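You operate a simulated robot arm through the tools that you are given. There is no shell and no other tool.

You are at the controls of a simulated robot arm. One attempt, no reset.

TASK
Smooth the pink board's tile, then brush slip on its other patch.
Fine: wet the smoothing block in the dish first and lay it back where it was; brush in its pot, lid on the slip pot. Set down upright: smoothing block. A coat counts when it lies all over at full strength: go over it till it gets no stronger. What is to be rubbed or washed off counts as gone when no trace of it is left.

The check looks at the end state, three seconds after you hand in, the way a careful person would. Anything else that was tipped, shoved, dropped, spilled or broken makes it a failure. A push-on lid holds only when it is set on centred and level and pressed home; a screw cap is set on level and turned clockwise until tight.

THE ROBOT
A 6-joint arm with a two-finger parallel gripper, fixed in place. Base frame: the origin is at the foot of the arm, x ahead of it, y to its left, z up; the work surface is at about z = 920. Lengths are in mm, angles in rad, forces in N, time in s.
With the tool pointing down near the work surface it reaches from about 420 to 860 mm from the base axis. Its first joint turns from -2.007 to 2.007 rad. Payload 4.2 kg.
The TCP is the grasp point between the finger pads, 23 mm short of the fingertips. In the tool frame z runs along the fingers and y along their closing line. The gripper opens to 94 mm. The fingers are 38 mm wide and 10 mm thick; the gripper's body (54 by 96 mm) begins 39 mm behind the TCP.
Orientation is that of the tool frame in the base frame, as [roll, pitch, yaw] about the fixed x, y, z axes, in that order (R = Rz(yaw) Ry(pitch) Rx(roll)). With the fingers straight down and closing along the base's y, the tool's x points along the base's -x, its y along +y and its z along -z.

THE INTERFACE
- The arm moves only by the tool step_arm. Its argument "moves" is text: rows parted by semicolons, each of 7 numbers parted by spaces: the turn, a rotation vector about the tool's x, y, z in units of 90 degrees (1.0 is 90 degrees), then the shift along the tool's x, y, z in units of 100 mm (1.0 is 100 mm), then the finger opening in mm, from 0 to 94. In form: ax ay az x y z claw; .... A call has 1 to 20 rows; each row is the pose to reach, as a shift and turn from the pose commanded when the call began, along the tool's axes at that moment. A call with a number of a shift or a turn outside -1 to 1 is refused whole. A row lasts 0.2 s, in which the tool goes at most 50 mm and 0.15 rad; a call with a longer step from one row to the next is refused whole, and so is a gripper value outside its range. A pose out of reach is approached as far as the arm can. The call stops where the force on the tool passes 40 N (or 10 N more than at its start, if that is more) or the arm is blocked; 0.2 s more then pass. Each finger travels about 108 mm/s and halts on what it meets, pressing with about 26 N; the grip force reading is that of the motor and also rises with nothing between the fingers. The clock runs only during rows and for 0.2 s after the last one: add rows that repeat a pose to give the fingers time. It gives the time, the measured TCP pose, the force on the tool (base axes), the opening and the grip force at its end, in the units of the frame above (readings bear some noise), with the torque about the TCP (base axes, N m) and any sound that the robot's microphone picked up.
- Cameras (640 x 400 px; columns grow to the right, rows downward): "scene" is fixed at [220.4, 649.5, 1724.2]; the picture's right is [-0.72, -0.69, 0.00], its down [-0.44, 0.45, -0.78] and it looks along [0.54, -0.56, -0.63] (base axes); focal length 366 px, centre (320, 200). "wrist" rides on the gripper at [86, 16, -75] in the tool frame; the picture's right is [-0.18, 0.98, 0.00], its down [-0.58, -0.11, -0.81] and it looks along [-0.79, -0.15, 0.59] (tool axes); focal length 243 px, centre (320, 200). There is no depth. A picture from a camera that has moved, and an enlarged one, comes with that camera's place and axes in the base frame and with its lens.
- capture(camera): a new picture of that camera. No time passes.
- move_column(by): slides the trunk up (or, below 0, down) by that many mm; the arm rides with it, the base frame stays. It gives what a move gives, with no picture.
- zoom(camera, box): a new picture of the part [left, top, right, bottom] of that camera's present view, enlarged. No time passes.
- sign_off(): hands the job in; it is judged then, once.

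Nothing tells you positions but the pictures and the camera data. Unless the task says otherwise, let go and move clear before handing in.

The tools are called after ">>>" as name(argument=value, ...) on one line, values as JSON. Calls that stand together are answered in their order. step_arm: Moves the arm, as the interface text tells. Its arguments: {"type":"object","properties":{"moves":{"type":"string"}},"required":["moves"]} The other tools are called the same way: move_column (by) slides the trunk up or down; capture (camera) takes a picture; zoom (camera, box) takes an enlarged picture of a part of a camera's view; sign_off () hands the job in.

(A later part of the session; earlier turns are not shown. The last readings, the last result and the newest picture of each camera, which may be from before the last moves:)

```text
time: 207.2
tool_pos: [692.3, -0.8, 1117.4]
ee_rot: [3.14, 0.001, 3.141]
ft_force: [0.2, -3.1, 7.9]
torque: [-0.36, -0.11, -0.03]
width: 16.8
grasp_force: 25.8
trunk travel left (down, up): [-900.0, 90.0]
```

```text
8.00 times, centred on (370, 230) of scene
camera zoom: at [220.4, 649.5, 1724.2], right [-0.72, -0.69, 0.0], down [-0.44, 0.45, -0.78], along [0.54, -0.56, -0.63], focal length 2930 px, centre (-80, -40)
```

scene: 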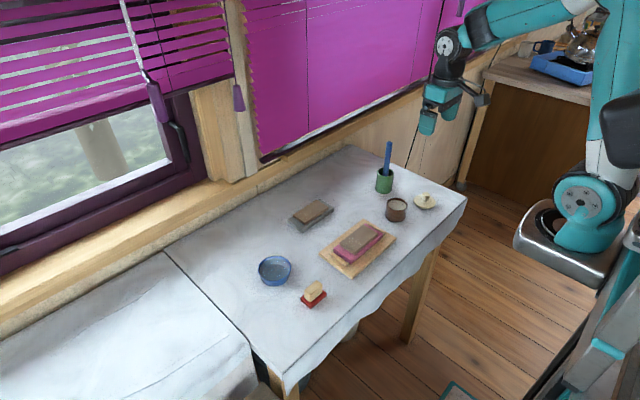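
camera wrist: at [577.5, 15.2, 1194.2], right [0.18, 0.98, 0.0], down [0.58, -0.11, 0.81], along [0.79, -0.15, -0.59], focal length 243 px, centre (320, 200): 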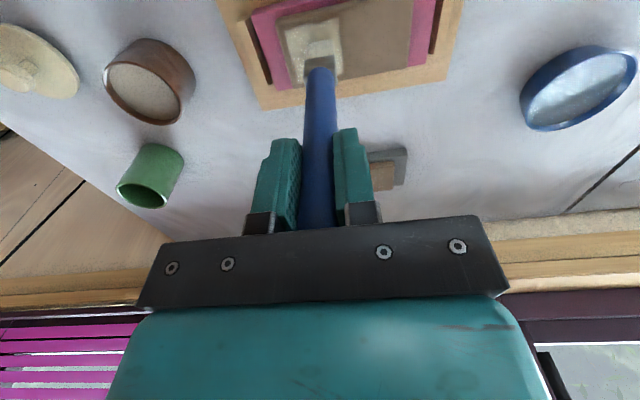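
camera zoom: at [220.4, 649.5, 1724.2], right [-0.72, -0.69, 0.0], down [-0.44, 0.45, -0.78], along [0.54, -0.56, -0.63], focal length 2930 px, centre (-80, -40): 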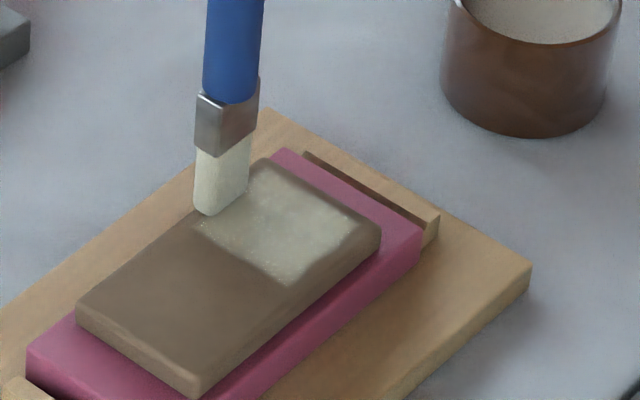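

>>> step_arm(moves="0 0 0 0 0.11 0 0; 0 0 0 0.12 0.11 -0.02 0; 0 0 0 0.24 0.11 -0.02 0; 0 0 0 0.24 0.11 0 0; 0 0 0 0.24 0 0 0; 0 0 0 0.24 -0.11 0 0; 0 0 0 0.24 -0.21 0 0; 0 0 0 0.3 -0.21 -0.02 0; 0 0 0 0.3 -0.21 0.002 0; 0 0 0 0.3 -0.11 0.002 0; 0 0 0 0.3 0 0.002 0; 0 0 0 0.3 0.11 0.002 0; 0 0 0 0.36 0.11 -0.018 0; 0 0 0 0.36 0.11 0.003 0; 0 0 0 0.36 0 0.003 0; 0 0 0 0.36 -0.11 0.003 0; 0 0 0 0.36 -0.21 0.003 0; 0 0 0 0.36 -0.11 0.003 0; 0 0 0 0.36 0 0.003 0; 0 0 0 0.36 0 0.003 0")

>>> step_arm(moves="0 0 0 0 0.11 0.001 0; 0 0 0 0.06 0.11 -0.018 0; 0 0 0 0.06 0.11 0.002 0; 0 0 0 0.06 0 0.002 0; 0 0 0 0.06 -0.11 0.002 0; 0 0 0 0.06 -0.21 0.002 0; 0 0 0 0.11 -0.21 -0.018 0; 0 0 0 0.11 -0.21 0.003 0; 0 0 0 0.11 -0.11 0.003 0; 0 0 0 0.11 0 0.003 0; 0 0 0 0.11 0.11 0.003 0; 0 0 0 0.11 0 0.003 0; 0 0 0 0.11 0 0.003 0")

>>> step_arm(moves="0 0 0 0 0 -0.1 0; 0 0 0 0.1 0 -0.2 0; 0 0 0 0.22 -0.1 -0.3 0; 0 0 0 0.34 -0.25 -0.3 0; 0 0 0 0.42 -0.4 -0.3 0; 0 0 0 0.42 -0.48 -0.3 0; 0 0 0 0.42 -0.48 -0.3 0")

>>> zoom(camera="scene", box=[355, 215, 385, 245])

>>> zoom(camera="wrist", box=[320, 0, 480, 110])

```text
time: 211.4
tool_pos: [655.1, -1.1, 1116.9]
ee_rot: [3.141, -0.003, 3.139]
ft_force: [0.2, -6.9, 19.0]
torque: [-0.99, -0.05, 0.0]
width: 17.0
grasp_force: 26.2
trunk travel left (down, up): [-900.0, 90.0]
```

```text
time: 214.2
tool_pos: [645.7, -0.5, 1115.5]
ee_rot: [-3.14, -0.002, 3.141]
ft_force: [0.7, 0.4, 1.4]
torque: [0.06, 0.0, -0.03]
width: 16.7
grasp_force: 26.0
trunk travel left (down, up): [-900.0, 90.0]
```

```text
time: 215.8
tool_pos: [602.9, -48.3, 1146.0]
ee_rot: [3.141, -0.001, 3.141]
ft_force: [0.8, 1.0, -0.9]
torque: [-0.01, 0.0, -0.02]
width: 16.9
grasp_force: 26.1
trunk travel left (down, up): [-900.0, 90.0]
```

```text
13.33 times, centred on (370, 230) of scene
camera zoom: at [220.4, 649.5, 1724.2], right [-0.72, -0.69, 0.0], down [-0.44, 0.45, -0.78], along [0.54, -0.56, -0.63], focal length 4883 px, centre (-347, -200)
```

zoom: 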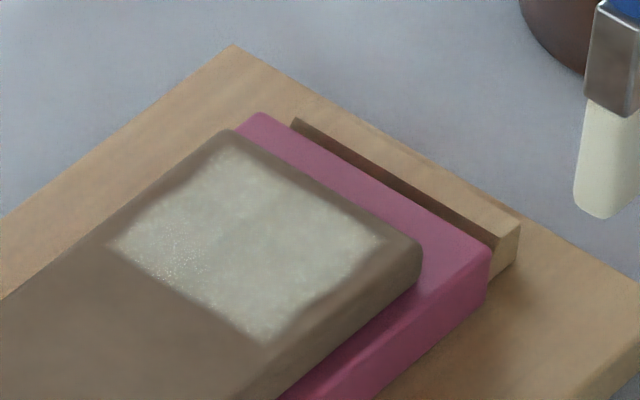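

```text
3.64 times, centred on (400, 55) of wrist
camera zoom: at [517.6, -32.5, 1220.5], right [0.18, 0.98, 0.0], down [0.58, -0.11, 0.81], along [0.79, -0.15, -0.59], focal length 882 px, centre (29, 727)
```

zoom: 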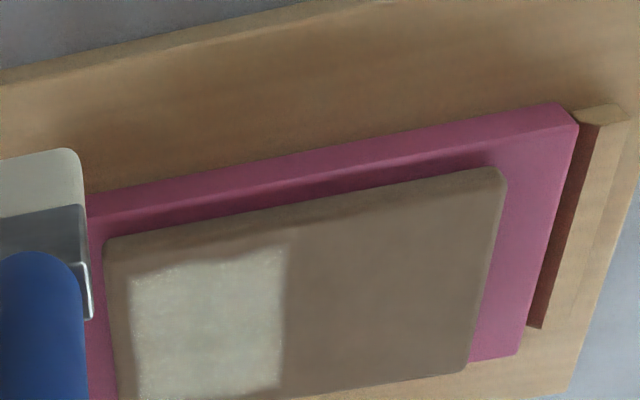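

>>> zoom(camera="scene", box=[359, 220, 379, 240])

>>> zoom(camera="wrist", box=[340, 55, 410, 115])

```text
16.00 times, centred on (369, 230) of scene
camera zoom: at [220.4, 649.5, 1724.2], right [-0.72, -0.69, 0.0], down [-0.44, 0.45, -0.78], along [0.54, -0.56, -0.63], focal length 5859 px, centre (-464, -280)
```

zoom: 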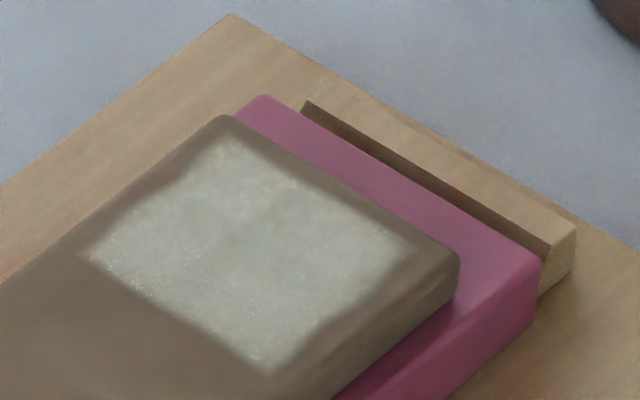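

```text
6.67 times, centred on (375, 85) of wrist
camera zoom: at [517.6, -32.5, 1220.5], right [0.18, 0.98, 0.0], down [0.58, -0.11, 0.81], along [0.79, -0.15, -0.59], focal length 1618 px, centre (-47, 967)
```

zoom: 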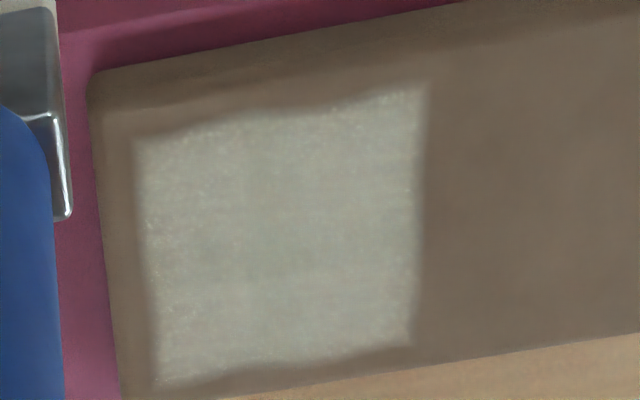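

The coat looks uniform and unchanged from the previous pass, so it's at full strength. Now returning the brush to its pot: rising and travelling there.

>>> step_arm(moves="0 0 0 0 0 -0.1 0; 0 0 0 0 0 -0.22 0; 0 0 0 -0.05 -0.06 -0.34 0; 0 0 0 -0.13 -0.16 -0.42 0; 0 0 0 -0.24 -0.28 -0.44 0; 0 0 0 -0.35 -0.41 -0.44 0; 0 0 0 -0.46 -0.54 -0.44 0; 0 0 0 -0.57 -0.67 -0.44 0; 0 0 0 -0.68 -0.8 -0.44 0; 0 0 0 -0.77 -0.91 -0.44 0; 0 0 0 -0.83 -0.98 -0.44 0; 0 0 0 -0.83 -0.98 -0.44 0")

>>> step_arm(moves="0 0 0 -0.05 -0.06 0 0; 0 0 0 -0.13 -0.16 0 0; 0 0 0 -0.24 -0.28 0 0; 0 0 0 -0.35 -0.41 0 0; 0 0 0 -0.46 -0.54 0 0; 0 0 0 -0.57 -0.67 0 0; 0 0 0 -0.68 -0.8 0 0; 0 0 0 -0.78 -0.92 0 0; 0 0 0 -0.84 -0.99 0 0; 0 0 0 -0.84 -0.99 0 0")

>>> capture(camera="wrist")

```text
time: 218.4
tool_pos: [685.9, -147.0, 1188.8]
ee_rot: [3.14, -0.003, 3.141]
ft_force: [-0.5, -0.6, -0.5]
torque: [0.02, 0.0, 0.0]
width: 16.6
grasp_force: 26.4
trunk travel left (down, up): [-900.0, 90.0]
```

```text
time: 220.6
tool_pos: [771.3, -246.1, 1189.6]
ee_rot: [3.141, -0.001, -3.14]
ft_force: [-0.4, 0.2, -0.4]
torque: [-0.02, 0.01, -0.03]
width: 16.8
grasp_force: 26.0
trunk travel left (down, up): [-900.0, 90.0]
```

```text
taken
camera wrist: at [685.2, -230.4, 1265.2], right [0.18, 0.98, 0.0], down [0.58, -0.11, 0.81], along [0.79, -0.15, -0.59], focal length 243 px, centre (320, 200)
```

wrist: 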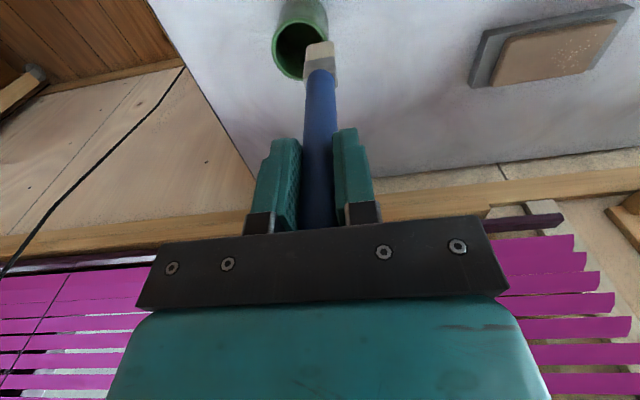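

>>> step_arm(moves="0 0 0 -0.05 -0.06 0 0; 0 0 0 -0.11 -0.14 0 0; 0 0 0 -0.16 -0.2 0 0; 0 0 0 -0.18 -0.234 0 0; 0 0 0 -0.18 -0.234 0 0")

>>> zoom(camera="wrist", box=[260, 0, 380, 110])

>>> zoom(camera="scene", box=[360, 110, 420, 200])

```text
time: 221.8
tool_pos: [788.6, -269.4, 1190.0]
ee_rot: [-3.141, -0.001, 3.141]
ft_force: [0.7, -0.2, -0.1]
torque: [0.02, -0.01, -0.01]
width: 16.8
grasp_force: 25.3
trunk travel left (down, up): [-900.0, 90.0]
```

```text
3.64 times, centred on (320, 55) of wrist
camera zoom: at [702.8, -253.8, 1264.5], right [0.18, 0.98, 0.0], down [0.58, -0.11, 0.81], along [0.79, -0.15, -0.59], focal length 882 px, centre (320, 727)
```

zoom: 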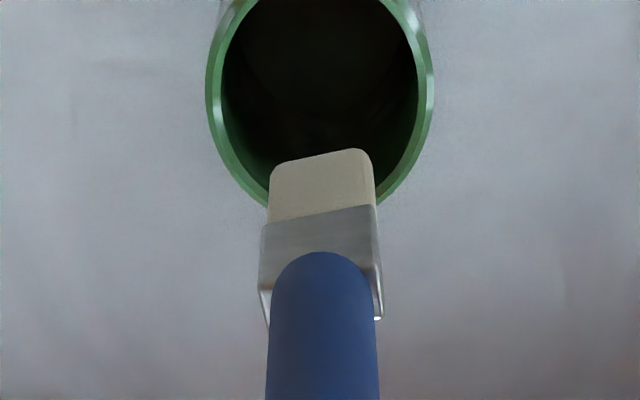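

```text
4.44 times, centred on (390, 155) of scene
camera zoom: at [220.4, 649.5, 1724.2], right [-0.72, -0.69, 0.0], down [-0.44, 0.45, -0.78], along [0.54, -0.56, -0.63], focal length 1628 px, centre (9, 400)
```

zoom: 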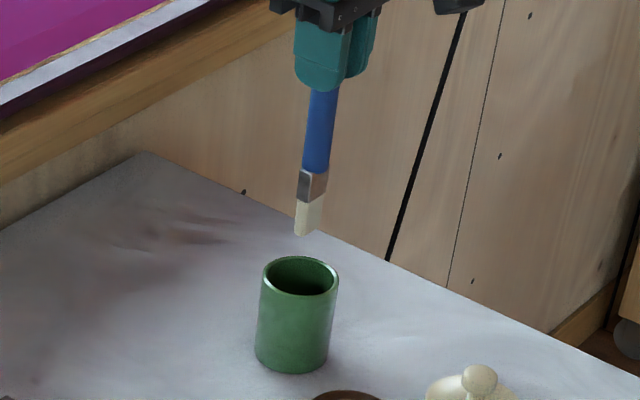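

Centred over the green pot. Lowering the brush in.

>>> step_arm(moves="0 0 0 -0.01 0 0.06 0; 0 0 0 -0.01 0 0.15 0; 0 0 0 -0.01 0 0.25 0; 0 0 0 -0.01 0 0.35 0; 0 0 0 -0.01 0 0.45 0; 0 0 0 -0.01 0 0.55 0; 0 0 0 -0.01 0 0.65 0; 0 0 0 -0.01 0 0.75 0; 0 0 0 -0.01 0 0.85 0; 0 0 0 -0.01 0 0.94 0; 0 0 0 -0.01 0 1 0; 0 0 0 -0.01 0 1 0")

>>> step_arm(moves="0 0 0 0 0 0.03 0; 0 0 0 0 0 0.06 0; 0 0 0 0 0 0.09 0; 0 0 0 0 0 0.11 0; 0 0 0 0 0 0.11 0")

>>> zoom(camera="scene", box=[360, 110, 420, 200])

>>> zoom(camera="wrist", box=[240, 0, 400, 150])

```text
time: 224.4
tool_pos: [788.3, -269.2, 1089.4]
ee_rot: [-3.141, -0.001, 3.141]
ft_force: [1.0, -0.8, -0.5]
torque: [0.0, -0.04, 0.04]
width: 16.8
grasp_force: 25.9
trunk travel left (down, up): [-900.0, 90.0]
```

```text
time: 225.6
tool_pos: [788.4, -268.8, 1078.3]
ee_rot: [-3.14, -0.003, -3.14]
ft_force: [0.0, -0.3, -0.3]
torque: [-0.02, -0.01, 0.01]
width: 16.7
grasp_force: 26.1
trunk travel left (down, up): [-900.0, 90.0]
```

```text
4.44 times, centred on (390, 155) of scene
camera zoom: at [220.4, 649.5, 1724.2], right [-0.72, -0.69, 0.0], down [-0.44, 0.45, -0.78], along [0.54, -0.56, -0.63], focal length 1628 px, centre (9, 400)
```

zoom: 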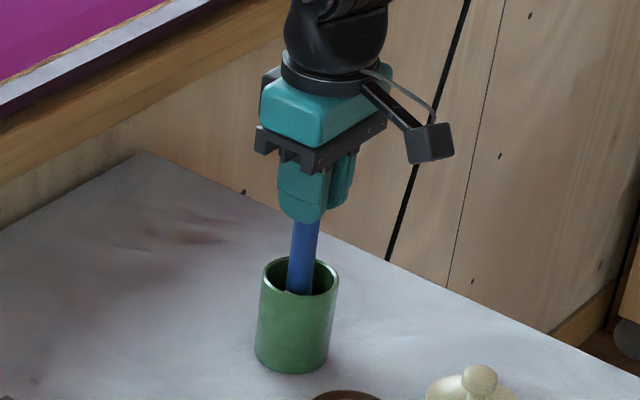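

```text
2.67 times, centred on (320, 75) of wrist
camera zoom: at [702.7, -253.4, 1154.1], right [0.18, 0.98, 0.0], down [0.58, -0.11, 0.81], along [0.79, -0.15, -0.59], focal length 647 px, centre (320, 533)
```

zoom: 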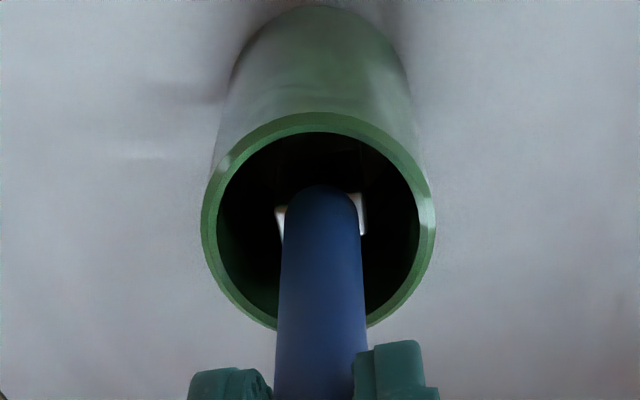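

Brush is inside, no contact yet. Lowering in 1–2 mm steps until it touches the pot floor.

>>> step_arm(moves="0 0 0 0 0 0.015 0; 0 0 0 0 0 0.015 0")

>>> step_arm(moves="0 0 0 0 0 0.015 0; 0 0 0 0 0 0.015 0")

>>> step_arm(moves="0 0 0 0 0 0.012 0; 0 0 0 0 0 0.012 0")

```text
time: 226.2
tool_pos: [788.0, -270.3, 1077.3]
ee_rot: [-3.14, -0.001, -3.14]
ft_force: [0.3, 0.4, -0.8]
torque: [-0.04, 0.01, 0.0]
width: 16.5
grasp_force: 25.8
trunk travel left (down, up): [-900.0, 90.0]
```

```text
time: 226.8
tool_pos: [788.2, -269.3, 1075.6]
ee_rot: [3.14, 0.001, 3.141]
ft_force: [-2.4, 0.0, 8.9]
torque: [-0.01, 0.34, 0.0]
width: 16.8
grasp_force: 25.8
trunk travel left (down, up): [-900.0, 90.0]
```

```text
time: 227.4
tool_pos: [788.7, -269.3, 1075.6]
ee_rot: [-3.141, 0.002, 3.141]
ft_force: [-1.8, 0.6, 18.3]
torque: [0.07, 0.15, -0.01]
width: 16.6
grasp_force: 26.3
trunk travel left (down, up): [-900.0, 90.0]
```

Brush stands on the pot floor. Easing off and opening the fingers gently.

>>> step_arm(moves="0 0 0 0 0 -0.012 0; 0 0 0 0 0 -0.012 18; 0 0 0 0 0 -0.012 22; 0 0 0 0 0 -0.012 30; 0 0 0 0 0 -0.012 45; 0 0 0 0 0 -0.012 65; 0 0 0 0 0 -0.012 85; 0 0 0 0 0 -0.012 94; 0 0 0 0 0 -0.012 94")

>>> zoom(camera="scene", box=[360, 110, 420, 200])

>>> capture(camera="wrist")

```text
time: 229.4
tool_pos: [790.3, -270.0, 1076.6]
ee_rot: [3.141, -0.001, 3.142]
ft_force: [0.3, -0.1, 4.0]
torque: [0.01, 0.0, -0.01]
width: 93.9
grasp_force: 0.1
trunk travel left (down, up): [-900.0, 90.0]
```

```text
4.44 times, centred on (390, 155) of scene
camera zoom: at [220.4, 649.5, 1724.2], right [-0.72, -0.69, 0.0], down [-0.44, 0.45, -0.78], along [0.54, -0.56, -0.63], focal length 1628 px, centre (9, 400)
```

zoom: 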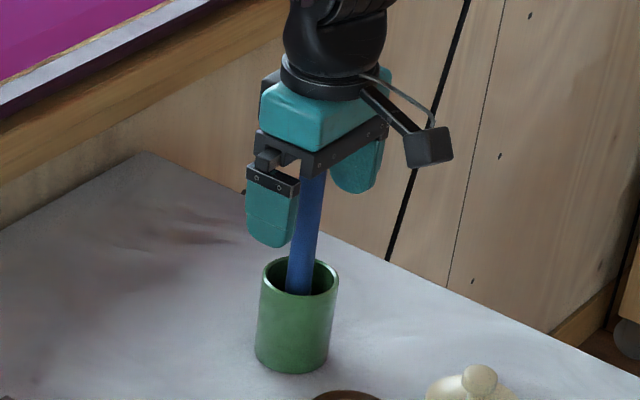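

```text
taken
camera wrist: at [703.1, -253.7, 1150.6], right [0.18, 0.98, 0.0], down [0.58, -0.11, 0.81], along [0.79, -0.15, -0.59], focal length 243 px, centre (320, 200)
```

wrist: 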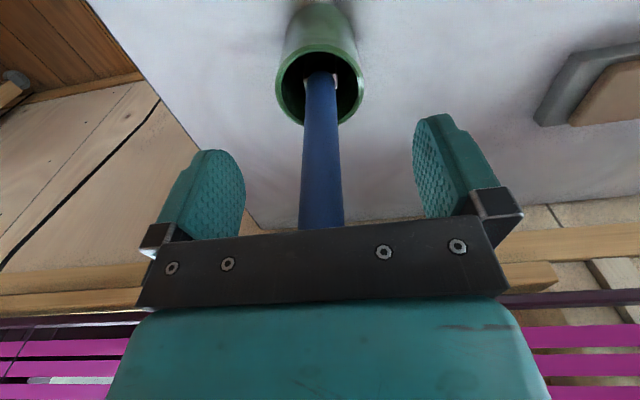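

Released; the brush stands in the pot. Rising straight up.

>>> step_arm(moves="0 0 0 0 0 -0.02 94; 0 0 0 0 0 -0.08 94; 0 0 0 0 0 -0.2 94; 0 0 0 0 0 -0.4 94; 0 0 0 0 0 -0.6 94; 0 0 0 0 0 -0.8 94; 0 0 0 0 0 -1 94")

>>> zoom(camera="scene", box=[350, 100, 430, 220])

>>> capture(camera="wrist")

```text
time: 231.0
tool_pos: [789.7, -268.7, 1175.0]
ee_rot: [-3.141, -0.002, -3.141]
ft_force: [0.9, 0.1, -0.2]
torque: [0.02, 0.04, 0.02]
width: 94.3
grasp_force: 0.0
trunk travel left (down, up): [-900.0, 90.0]
```

```text
3.33 times, centred on (390, 160) of scene
camera zoom: at [220.4, 649.5, 1724.2], right [-0.72, -0.69, 0.0], down [-0.44, 0.45, -0.78], along [0.54, -0.56, -0.63], focal length 1221 px, centre (87, 333)
```

zoom: 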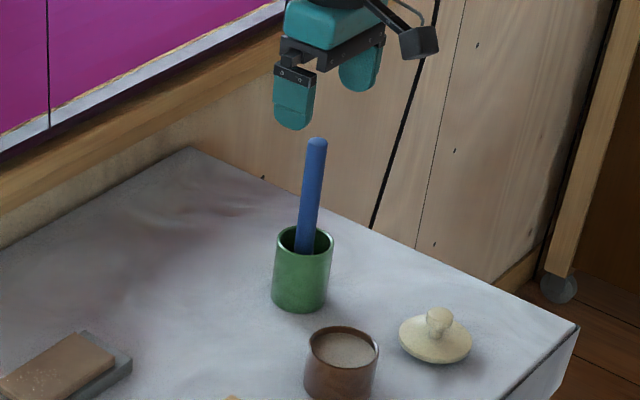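

```text
taken
camera wrist: at [703.7, -253.2, 1249.8], right [0.18, 0.98, 0.0], down [0.58, -0.11, 0.81], along [0.79, -0.15, -0.59], focal length 243 px, centre (320, 200)
```

wrist: 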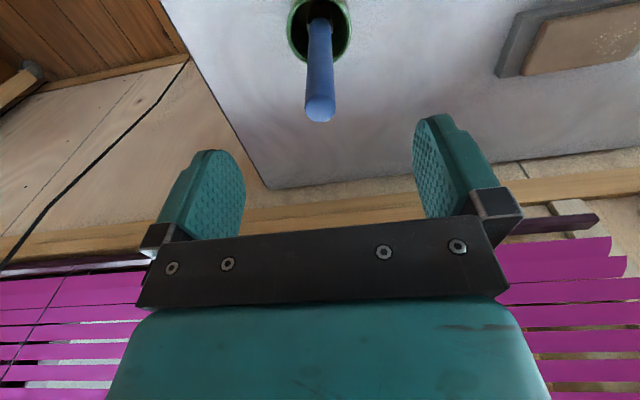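

Brush is standing in its pot. Next the lid: moving back to view it closely from a low angle.

>>> step_arm(moves="0 0 0 0.4 -0.1 0 94; 0 0 0 0.8 -0.2 0 94; 0 0 0 1 -0.3 0 94; 0 0 0 1 -0.3 0 94")

>>> step_arm(moves="0 0 0 0.3 0 0.3 94; 0 0 0 0.6 0 0.6 94; 0 0 0 0.9 0 0.9 94; 0 0 0 0.9 0 1 94")

>>> capture(camera="wrist")

>>> zoom(camera="wrist", box=[250, 60, 400, 180])

```text
time: 232.0
tool_pos: [690.4, -297.0, 1177.1]
ee_rot: [3.141, -0.002, 3.14]
ft_force: [-0.6, 0.2, 0.2]
torque: [0.01, 0.01, 0.01]
width: 93.8
grasp_force: 0.1
trunk travel left (down, up): [-900.0, 90.0]
```

```text
time: 233.0
tool_pos: [600.2, -300.1, 1075.4]
ee_rot: [-3.141, -0.002, -3.14]
ft_force: [0.6, -0.9, -1.2]
torque: [0.02, 0.01, 0.02]
width: 94.0
grasp_force: 0.0
trunk travel left (down, up): [-900.0, 90.0]
```

```text
taken
camera wrist: at [512.9, -284.3, 1150.2], right [0.18, 0.98, 0.0], down [0.58, -0.11, 0.81], along [0.79, -0.15, -0.59], focal length 243 px, centre (320, 200)
```

wrist: 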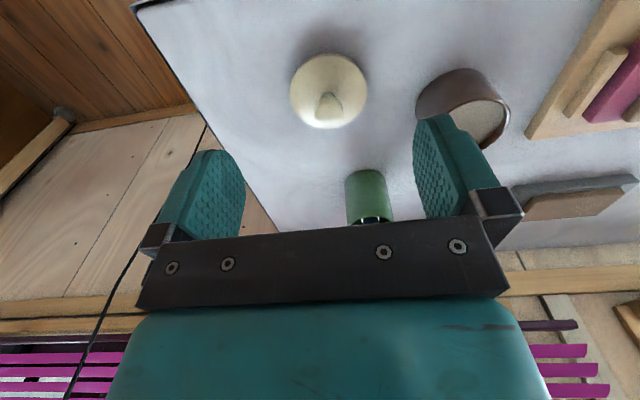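

```text
3.33 times, centred on (325, 120) of wrist
camera zoom: at [512.9, -284.3, 1150.2], right [0.18, 0.98, 0.0], down [0.58, -0.11, 0.81], along [0.79, -0.15, -0.59], focal length 809 px, centre (303, 467)
```

zoom: 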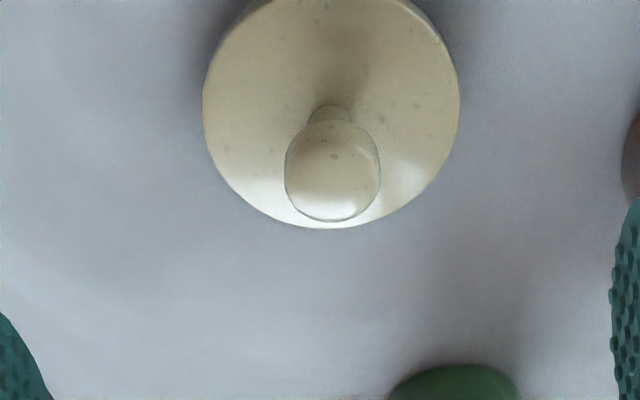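

Lid centre confirmed at ≈(641, -300), knob ≈26 mm wide, top ≈ z 959. Positioning above it with open fingers.

>>> step_arm(moves="0 0 0 -0.2 0 0.2 94; 0 0 0 -0.41 0 0.45 94; 0 0 0 -0.41 0 0.75 94; 0 0 0 -0.41 0 0.85 94; 0 0 0 -0.41 0 0.85 94")

>>> capture(camera="wrist")

>>> zoom(camera="scene", box=[385, 150, 465, 220])

```text
time: 234.2
tool_pos: [641.6, -301.4, 992.6]
ee_rot: [-3.141, -0.002, -3.14]
ft_force: [-0.7, -0.5, 1.0]
torque: [0.03, 0.03, -0.02]
width: 94.2
grasp_force: 0.1
trunk travel left (down, up): [-900.0, 90.0]
```

```text
taken
camera wrist: at [555.0, -284.7, 1066.0], right [0.18, 0.98, 0.0], down [0.58, -0.11, 0.81], along [0.79, -0.15, -0.59], focal length 243 px, centre (320, 200)
```

wrist: 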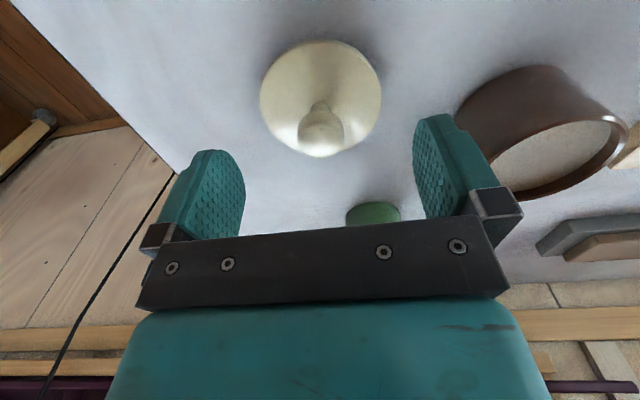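

```text
5.71 times, centred on (425, 185) of scene
camera zoom: at [220.4, 649.5, 1724.2], right [-0.72, -0.69, 0.0], down [-0.44, 0.45, -0.78], along [0.54, -0.56, -0.63], focal length 2092 px, centre (-280, 286)
```

zoom: 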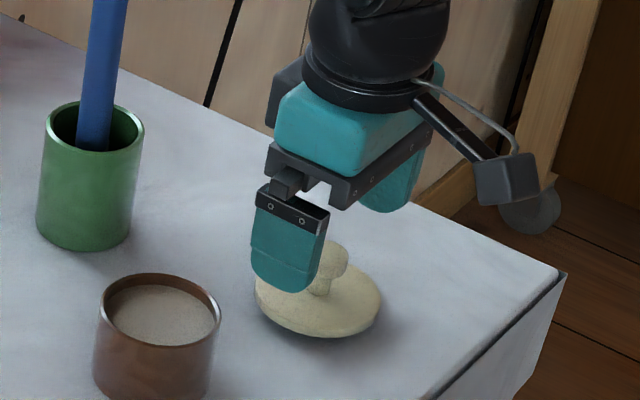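

>>> step_arm(moves="0 0 0 0 0.01 0.1 94; 0 0 0 0 0.01 0.2 94; 0 0 0 0 0.01 0.27 94; 0 0 0 0 0.01 0.27 94")

>>> zoom(camera="scene", box=[395, 160, 455, 220])

>>> zoom(camera="wrist", box=[180, 40, 480, 230])

```text
time: 235.2
tool_pos: [639.7, -298.5, 963.8]
ee_rot: [-3.141, -0.002, -3.141]
ft_force: [1.0, 0.0, 0.7]
torque: [0.02, -0.03, -0.01]
width: 94.2
grasp_force: 0.0
trunk travel left (down, up): [-900.0, 90.0]
```

```text
6.67 times, centred on (425, 190) of scene
camera zoom: at [220.4, 649.5, 1724.2], right [-0.72, -0.69, 0.0], down [-0.44, 0.45, -0.78], along [0.54, -0.56, -0.63], focal length 2441 px, centre (-380, 267)
```

zoom: 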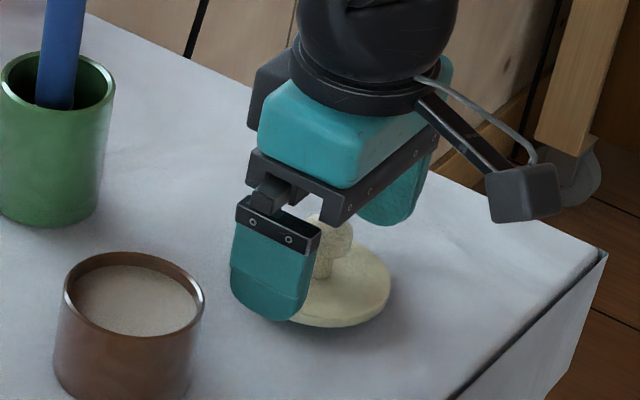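

```text
2.11 times, centred on (330, 135) of wrist
camera zoom: at [553.9, -282.9, 1038.6], right [0.18, 0.98, 0.0], down [0.58, -0.11, 0.81], along [0.79, -0.15, -0.59], focal length 511 px, centre (299, 337)
```

zoom: 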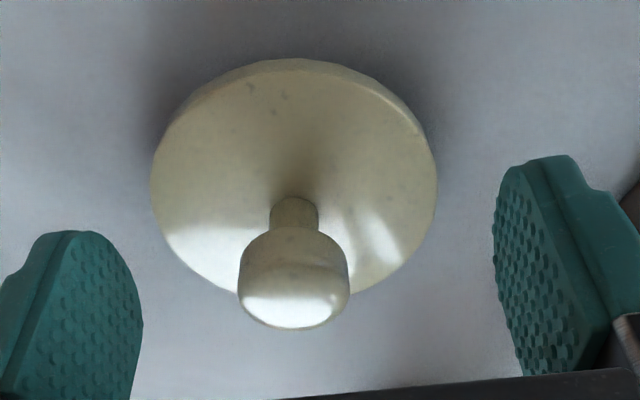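

Knob cap spans roughly z 956–966, right at the grasp point. Closing gently.

>>> step_arm(moves="0 0 0 0 0 0 75; 0 0 0 0 0 0 50; 0 0 0 0 0 0 36; 0 0 0 0 0 0 28; 0 0 0 0 0 0 22; 0 0 0 0 0 0 10; 0 0 0 0 0 0 0; 0 0 0 0 0 0 0")

>>> zoom(camera="wrist", box=[180, 40, 480, 230])

>>> zoom(camera="scene", box=[395, 160, 455, 220])

```text
time: 237.0
tool_pos: [640.8, -299.0, 963.6]
ee_rot: [3.14, -0.002, -3.141]
ft_force: [0.4, -1.0, 0.1]
torque: [-0.02, 0.0, 0.0]
width: 24.4
grasp_force: 26.4
trunk travel left (down, up): [-900.0, 90.0]
```

```text
2.11 times, centred on (330, 135) of wrist
camera zoom: at [553.8, -282.8, 1038.6], right [0.18, 0.98, 0.0], down [0.58, -0.11, 0.81], along [0.79, -0.15, -0.59], focal length 511 px, centre (299, 337)
```

zoom: 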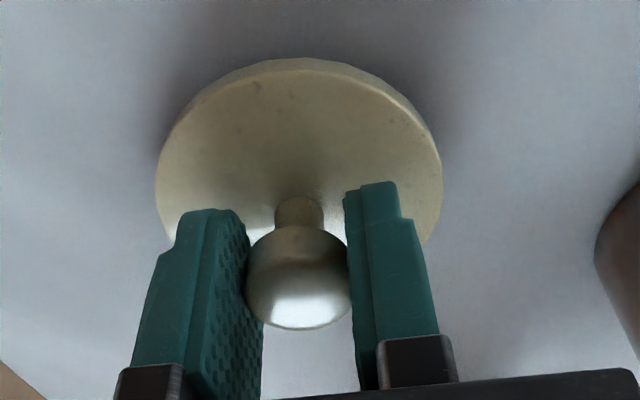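

```text
6.67 times, centred on (425, 190) of scene
camera zoom: at [220.4, 649.5, 1724.2], right [-0.72, -0.69, 0.0], down [-0.44, 0.45, -0.78], along [0.54, -0.56, -0.63], focal length 2441 px, centre (-380, 267)
```

zoom: 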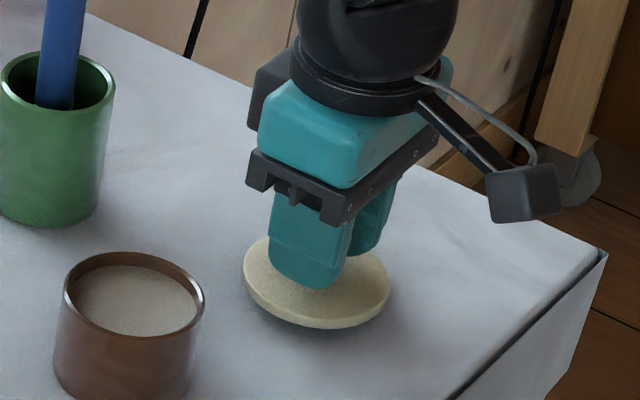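

Knob gripped (24 mm). Lifting slowly.

>>> step_arm(moves="0 0 0 0 0 -0.01 0; 0 0 0 0 0 -0.03 0; 0 0 0 0 0 -0.06 0; 0 0 0 0 0 -0.1 0; 0 0 0 0 0 -0.16 0; 0 0 0 0 0 -0.23 0; 0 0 0 0 0 -0.3 0; 0 0 0 0 0 -0.38 0; 0 0 0 0 0 -0.46 0; 0 0 0 0 0 -0.54 0; 0 0 0 0 0 -0.62 0; 0 0 0 0 0 -0.7 0; 0 0 0 0 0 -0.75 0; 0 0 0 0 0 -0.75 0")

>>> zoom(camera="wrist", box=[180, 40, 480, 230])

>>> zoom(camera="scene", box=[375, 130, 455, 220])

```text
time: 240.0
tool_pos: [639.7, -297.5, 1038.7]
ee_rot: [-3.139, -0.001, 3.141]
ft_force: [0.4, 0.3, -0.3]
torque: [-0.03, 0.01, -0.01]
width: 24.9
grasp_force: 26.4
trunk travel left (down, up): [-900.0, 90.0]
```

```text
2.11 times, centred on (330, 135) of wrist
camera zoom: at [554.4, -282.1, 1114.3], right [0.18, 0.98, 0.0], down [0.58, -0.11, 0.81], along [0.79, -0.15, -0.59], focal length 511 px, centre (299, 337)
```

zoom: 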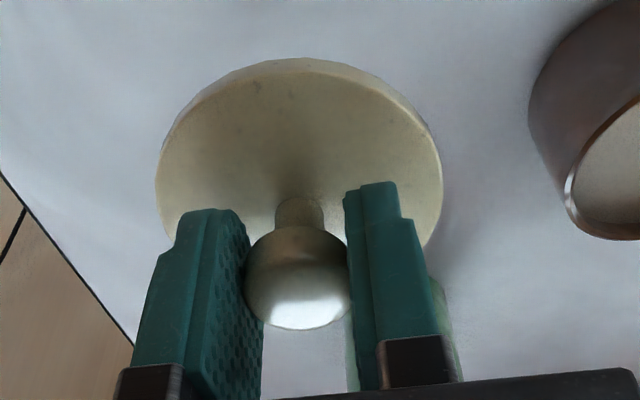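

```text
4.44 times, centred on (415, 175) of scene
camera zoom: at [220.4, 649.5, 1724.2], right [-0.72, -0.69, 0.0], down [-0.44, 0.45, -0.78], along [0.54, -0.56, -0.63], focal length 1628 px, centre (-102, 311)
```

zoom: 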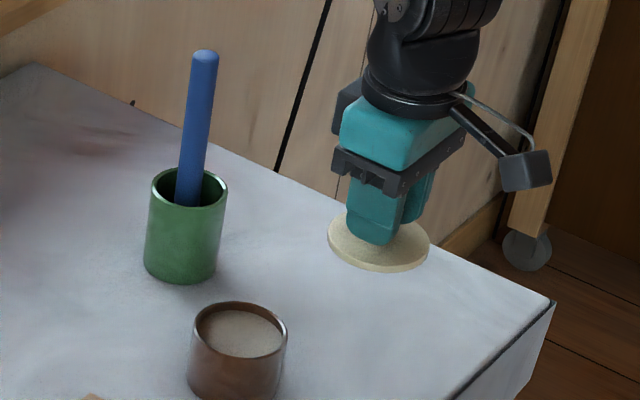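

Lid is level in the grip. Moving it over the slip pot: displacement ≈ (+34, +121) mm.

>>> step_arm(moves="0 0 0 -0.02 0.05 0 0; 0 0 0 -0.05 0.14 0 0; 0 0 0 -0.08 0.25 0 0; 0 0 0 -0.12 0.37 0 0; 0 0 0 -0.16 0.49 0 0; 0 0 0 -0.2 0.61 0 0; 0 0 0 -0.24 0.73 0 0; 0 0 0 -0.28 0.85 0 0; 0 0 0 -0.31 0.95 0 0; 0 0 0 -0.342 1 0 0; 0 0 0 -0.342 1 0 0")

>>> step_arm(moves="0 0 0 0 0.06 0 0; 0 0 0 0 0.14 0 0; 0 0 0 0 0.2 0 0; 0 0 0 0 0.21 0 0; 0 0 0 0 0.21 0 0")

>>> capture(camera="wrist")

>>> zoom(camera="wrist", box=[220, 40, 420, 160])

>>> zoom(camera="scene", box=[365, 155, 435, 230])

```text
time: 242.4
tool_pos: [673.9, -197.1, 1039.8]
ee_rot: [-3.141, -0.001, 3.139]
ft_force: [0.1, -0.2, -0.7]
torque: [0.01, -0.02, 0.02]
width: 24.7
grasp_force: 25.8
trunk travel left (down, up): [-900.0, 90.0]
```

```text
time: 243.6
tool_pos: [674.1, -177.6, 1040.0]
ee_rot: [3.142, -0.002, 3.142]
ft_force: [0.3, 0.3, 0.1]
torque: [0.02, 0.01, 0.0]
width: 24.7
grasp_force: 25.8
trunk travel left (down, up): [-900.0, 90.0]
```

```text
taken
camera wrist: at [588.7, -161.5, 1114.1], right [0.18, 0.98, 0.0], down [0.58, -0.11, 0.81], along [0.79, -0.15, -0.59], focal length 243 px, centre (320, 200)
```

wrist: 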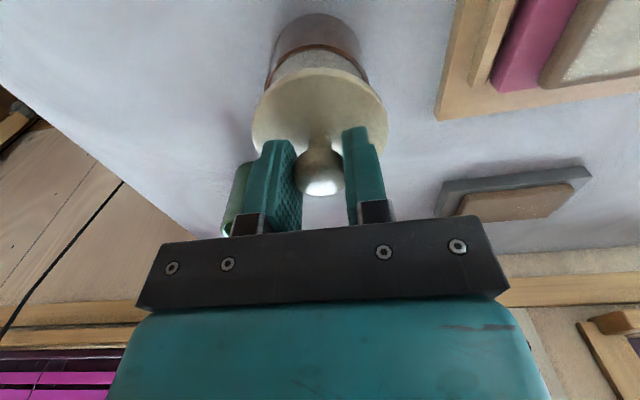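

```text
3.20 times, centred on (320, 100) of wrist
camera zoom: at [588.7, -161.5, 1114.1], right [0.18, 0.98, 0.0], down [0.58, -0.11, 0.81], along [0.79, -0.15, -0.59], focal length 776 px, centre (320, 520)
```

zoom: 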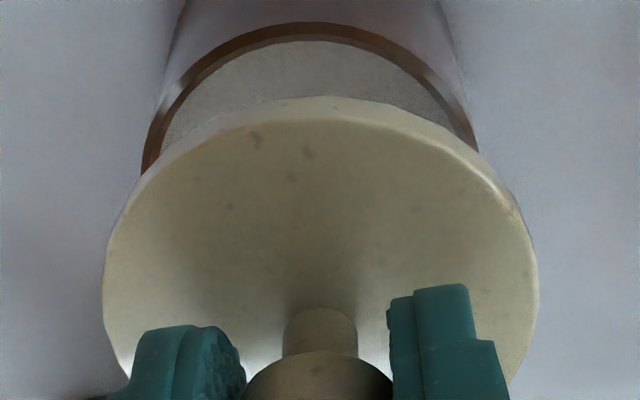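

```text
5.33 times, centred on (400, 192) of scene
camera zoom: at [220.4, 649.5, 1724.2], right [-0.72, -0.69, 0.0], down [-0.44, 0.45, -0.78], along [0.54, -0.56, -0.63], focal length 1953 px, centre (-107, 240)
```

zoom: 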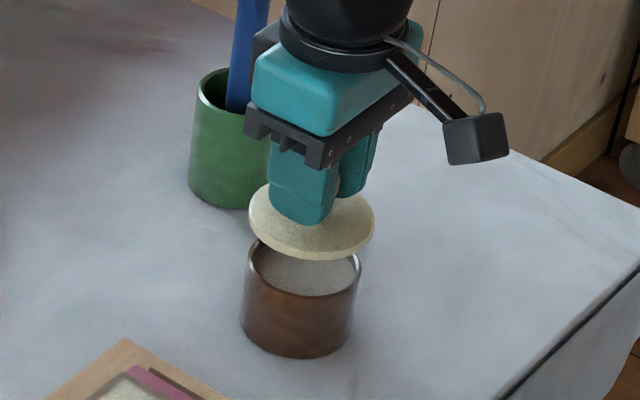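

The lid looks aligned within a millimetre or two. Lowering to just above the rim to check alignment with less parallax.

>>> step_arm(moves="0 0 0 0 0 0.05 0; 0 0 0 0 0 0.1 0; 0 0 0 0 0 0.15 0; 0 0 0 0 0 0.19 0; 0 0 0 0 0 0.19 0")

>>> zoom(camera="wrist", box=[240, 20, 400, 130])

>>> zoom(camera="scene", box=[375, 175, 425, 225])

```text
time: 244.8
tool_pos: [673.4, -178.6, 1018.6]
ee_rot: [3.139, -0.003, -3.139]
ft_force: [0.0, -0.3, -1.2]
torque: [0.03, 0.0, 0.0]
width: 25.0
grasp_force: 26.2
trunk travel left (down, up): [-900.0, 90.0]
```

```text
3.64 times, centred on (320, 75) of wrist
camera zoom: at [588.9, -161.2, 1095.2], right [0.18, 0.98, 0.0], down [0.58, -0.11, 0.81], along [0.79, -0.15, -0.59], focal length 882 px, centre (320, 654)
```

zoom: 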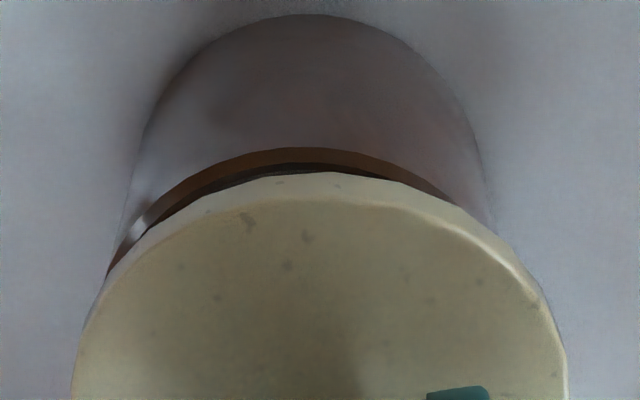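

```text
8.00 times, centred on (400, 200) of scene
camera zoom: at [220.4, 649.5, 1724.2], right [-0.72, -0.69, 0.0], down [-0.44, 0.45, -0.78], along [0.54, -0.56, -0.63], focal length 2930 px, centre (-320, 200)
```

zoom: 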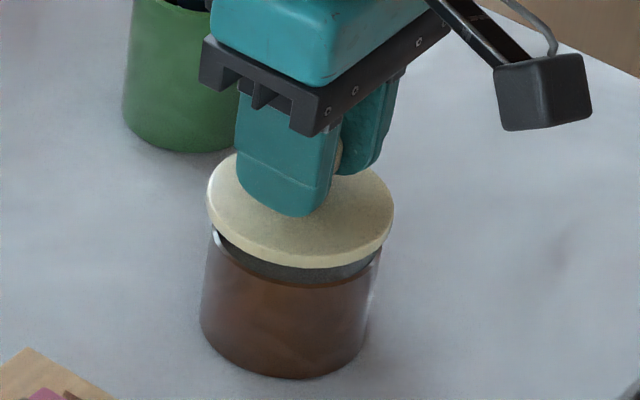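

Comparing edges, the lid is about 1.7 mm too far in +y. Correcting and re-checking.

>>> step_arm(moves="0 0 0 0 -0.01 0 0; 0 0 0 0 -0.017 0 0; 0 0 0 0 -0.017 0 0")

>>> zoom(camera="wrist", box=[240, 20, 400, 130])

>>> zoom(camera="scene", box=[385, 185, 415, 215])

```text
time: 245.6
tool_pos: [674.4, -178.9, 1018.8]
ee_rot: [3.141, -0.001, -3.141]
ft_force: [0.1, 1.0, -1.3]
torque: [0.01, -0.06, 0.02]
width: 24.8
grasp_force: 25.8
trunk travel left (down, up): [-900.0, 90.0]
```

```text
3.64 times, centred on (320, 75) of wrist
camera zoom: at [589.0, -163.0, 1095.1], right [0.18, 0.98, 0.0], down [0.58, -0.11, 0.81], along [0.79, -0.15, -0.59], focal length 882 px, centre (320, 654)
```

zoom: 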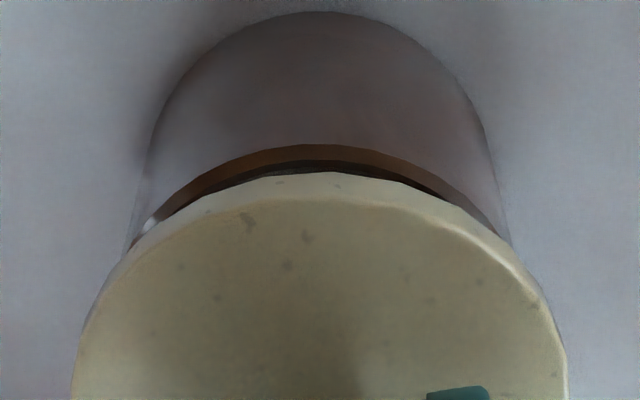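

```text
13.33 times, centred on (400, 200) of scene
camera zoom: at [220.4, 649.5, 1724.2], right [-0.72, -0.69, 0.0], down [-0.44, 0.45, -0.78], along [0.54, -0.56, -0.63], focal length 4883 px, centre (-747, 200)
```

zoom: 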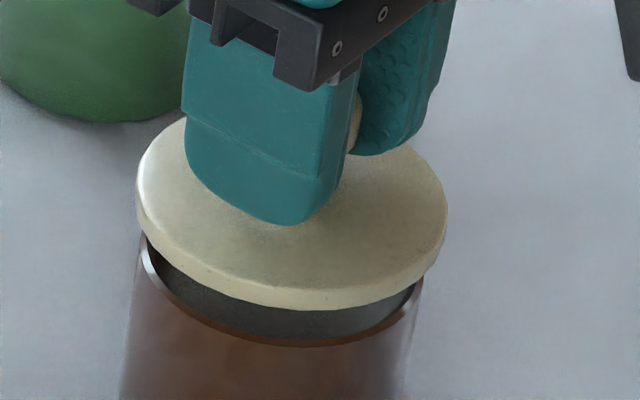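

Now aligned in both camera directions. Lowering onto the pot in small steps while watching force.

>>> step_arm(moves="0 0 0 0 0 0.02 0; 0 0 0 0 0 0.04 0; 0 0 0 0 0 0.05 0; 0 0 0 0 0 0.05 0")

>>> step_arm(moves="0 0 0 0 0 0.015 0; 0 0 0 0 0 0.02 0; 0 0 0 0 0 0.02 0")

>>> zoom(camera="scene", box=[385, 185, 415, 215])

```text
time: 246.6
tool_pos: [675.3, -179.6, 1013.6]
ee_rot: [-3.141, -0.003, -3.141]
ft_force: [0.0, -0.8, -0.8]
torque: [0.0, -0.02, 0.06]
width: 25.0
grasp_force: 25.6
trunk travel left (down, up): [-900.0, 90.0]
```

```text
time: 247.4
tool_pos: [674.8, -178.9, 1012.6]
ee_rot: [-3.141, -0.002, -3.142]
ft_force: [-0.7, -0.4, -0.8]
torque: [0.0, 0.0, 0.0]
width: 24.6
grasp_force: 26.1
trunk travel left (down, up): [-900.0, 90.0]
```

```text
13.33 times, centred on (400, 200) of scene
camera zoom: at [220.4, 649.5, 1724.2], right [-0.72, -0.69, 0.0], down [-0.44, 0.45, -0.78], along [0.54, -0.56, -0.63], focal length 4883 px, centre (-747, 200)
```

zoom: 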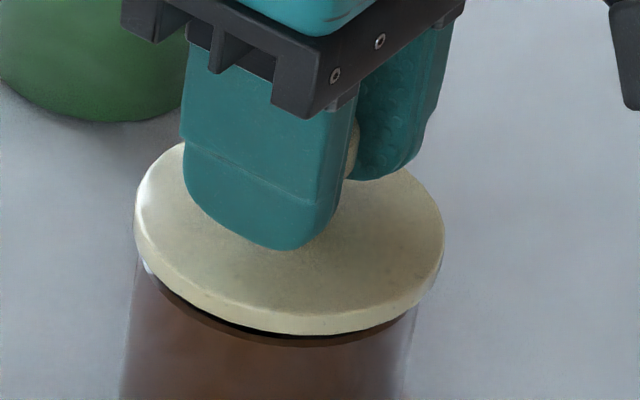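

>>> step_arm(moves="0 0 0 0 0 0.01 0; 0 0 0 0 0 0.01 0")

>>> step_arm(moves="0 0 0 0 0 0.01 0; 0 0 0 0 0 0.01 0")

>>> step_arm(moves="0 0 0 0 0 0.01 0; 0 0 0 0 0 0.01 0")

>>> zoom(camera="scene", box=[385, 185, 415, 215])

```text
time: 248.0
tool_pos: [673.8, -178.1, 1012.0]
ee_rot: [-3.141, -0.001, -3.141]
ft_force: [0.3, -0.6, 0.6]
torque: [0.06, -0.02, -0.02]
width: 24.7
grasp_force: 25.8
trunk travel left (down, up): [-900.0, 90.0]
```

```text
time: 248.6
tool_pos: [674.2, -178.8, 1011.7]
ee_rot: [3.14, -0.002, 3.14]
ft_force: [0.2, -0.6, 0.0]
torque: [-0.01, 0.02, 0.01]
width: 24.5
grasp_force: 26.0
trunk travel left (down, up): [-900.0, 90.0]
```

```text
time: 249.2
tool_pos: [674.6, -178.2, 1009.8]
ee_rot: [-3.141, -0.001, -3.141]
ft_force: [0.3, 0.2, 0.3]
torque: [0.01, -0.03, 0.01]
width: 24.4
grasp_force: 25.7
trunk travel left (down, up): [-900.0, 90.0]
```

```text
13.33 times, centred on (400, 200) of scene
camera zoom: at [220.4, 649.5, 1724.2], right [-0.72, -0.69, 0.0], down [-0.44, 0.45, -0.78], along [0.54, -0.56, -0.63], focal length 4883 px, centre (-747, 200)
```

zoom: 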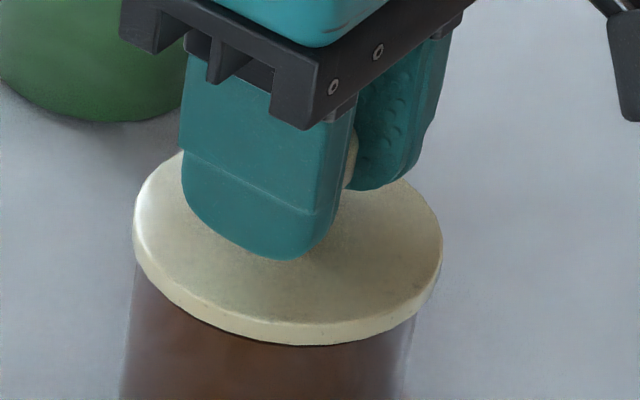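

Lid is almost on the rim and level. Continuing down to seat it.

>>> step_arm(moves="0 0 0 0 0 0.01 0; 0 0 0 0 0 0.01 0")

>>> step_arm(moves="0 0 0 0 0 0.01 0; 0 0 0 0 0 0.01 0")

>>> step_arm(moves="0 0 0 0 0 0.01 0; 0 0 0 0 0 0.01 0")

>>> zoom(camera="scene", box=[385, 185, 415, 215])

```text
time: 249.8
tool_pos: [674.2, -179.1, 1008.3]
ee_rot: [-3.141, -0.002, -3.141]
ft_force: [0.6, -0.1, -0.1]
torque: [0.0, -0.01, -0.03]
width: 24.9
grasp_force: 26.0
trunk travel left (down, up): [-900.0, 90.0]
```

```text
time: 250.4
tool_pos: [674.2, -178.7, 1007.7]
ee_rot: [-3.141, -0.001, -3.141]
ft_force: [-0.1, 0.3, -0.3]
torque: [0.0, -0.01, -0.02]
width: 24.5
grasp_force: 26.3
trunk travel left (down, up): [-900.0, 90.0]
```

```text
time: 251.0
tool_pos: [673.7, -178.5, 1006.8]
ee_rot: [3.141, -0.001, -3.142]
ft_force: [0.1, 0.1, -0.2]
torque: [-0.03, -0.02, -0.01]
width: 24.6
grasp_force: 25.6
trunk travel left (down, up): [-900.0, 90.0]
```

```text
13.33 times, centred on (400, 200) of scene
camera zoom: at [220.4, 649.5, 1724.2], right [-0.72, -0.69, 0.0], down [-0.44, 0.45, -0.78], along [0.54, -0.56, -0.63], focal length 4883 px, centre (-747, 200)
```

zoom: 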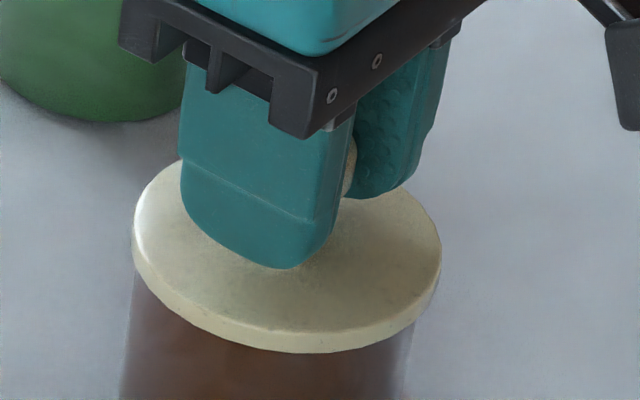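

>>> step_arm(moves="0 0 0 0 0 0.01 0; 0 0 0 0 0 0.01 0")

>>> step_arm(moves="0 0 0 0 0 0.01 0; 0 0 0 0 0 0.01 0")

>>> step_arm(moves="0 0 0 0 0 0.01 0; 0 0 0 0 0 0.01 0")

>>> zoom(camera="scene", box=[385, 185, 415, 215])

```text
time: 251.6
tool_pos: [673.8, -178.1, 1007.6]
ee_rot: [3.141, -0.001, 3.141]
ft_force: [-0.8, -0.6, 0.6]
torque: [-0.05, 0.0, 0.02]
width: 24.8
grasp_force: 26.2
trunk travel left (down, up): [-900.0, 90.0]
```

```text
time: 252.2
tool_pos: [674.4, -178.7, 1006.9]
ee_rot: [-3.139, 0.003, -3.141]
ft_force: [4.0, -3.8, 19.7]
torque: [-0.09, 0.28, -0.01]
width: 24.5
grasp_force: 26.2
trunk travel left (down, up): [-900.0, 90.0]
heard: snap
```

```text
time: 252.8
tool_pos: [673.8, -179.2, 1005.6]
ee_rot: [-3.14, 0.001, 3.141]
ft_force: [7.4, -6.3, 26.2]
torque: [-0.21, -0.1, -0.02]
width: 24.6
grasp_force: 25.9
trunk travel left (down, up): [-900.0, 90.0]
```

```text
13.33 times, centred on (400, 200) of scene
camera zoom: at [220.4, 649.5, 1724.2], right [-0.72, -0.69, 0.0], down [-0.44, 0.45, -0.78], along [0.54, -0.56, -0.63], focal length 4883 px, centre (-747, 200)
```

zoom: 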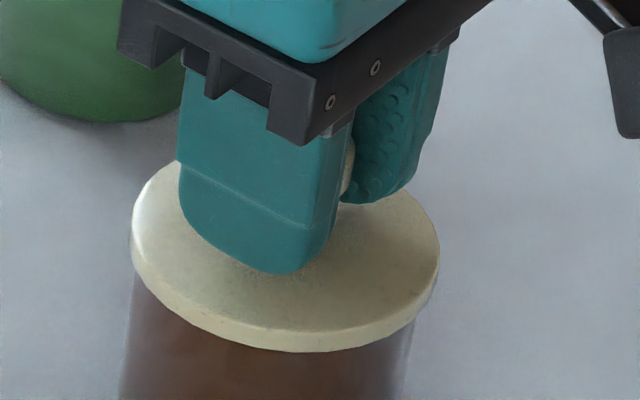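

Heard the snap: the lid is home. Easing off the pressure and releasing the knob.

>>> step_arm(moves="0 0 0 0 0 -0.01 0; 0 0 0 0 0 -0.018 0; 0 0 0 0 0 -0.018 0")

>>> step_arm(moves="0 0 0 0 0 0 26; 0 0 0 0 0 0 29; 0 0 0 0 0 0 34; 0 0 0 0 0 0 45; 0 0 0 0 0 0 60; 0 0 0 0 0 0 80; 0 0 0 0 0 0 80")

>>> zoom(camera="scene", box=[375, 175, 425, 225])

```text
time: 253.6
tool_pos: [673.9, -177.5, 1005.7]
ee_rot: [3.142, -0.004, 3.139]
ft_force: [6.1, -5.2, 5.9]
torque: [-0.2, -0.47, -0.08]
width: 24.9
grasp_force: 25.7
trunk travel left (down, up): [-900.0, 90.0]
```

```text
time: 255.2
tool_pos: [674.8, -179.2, 1006.4]
ee_rot: [-3.141, -0.001, -3.141]
ft_force: [-0.2, -1.1, 0.2]
torque: [0.0, 0.02, 0.02]
width: 79.7
grasp_force: 0.0
trunk travel left (down, up): [-900.0, 90.0]
```

```text
8.00 times, centred on (400, 200) of scene
camera zoom: at [220.4, 649.5, 1724.2], right [-0.72, -0.69, 0.0], down [-0.44, 0.45, -0.78], along [0.54, -0.56, -0.63], focal length 2930 px, centre (-320, 200)
```

zoom: 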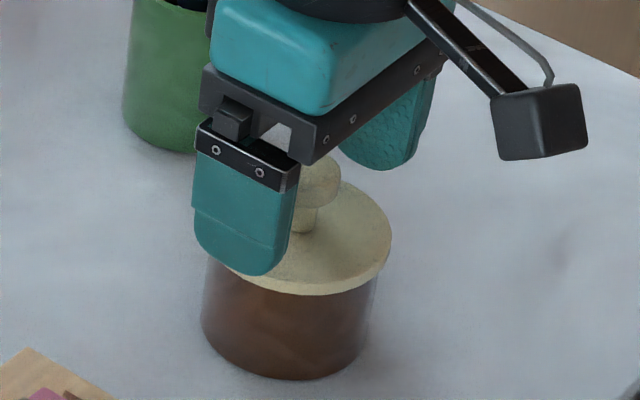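

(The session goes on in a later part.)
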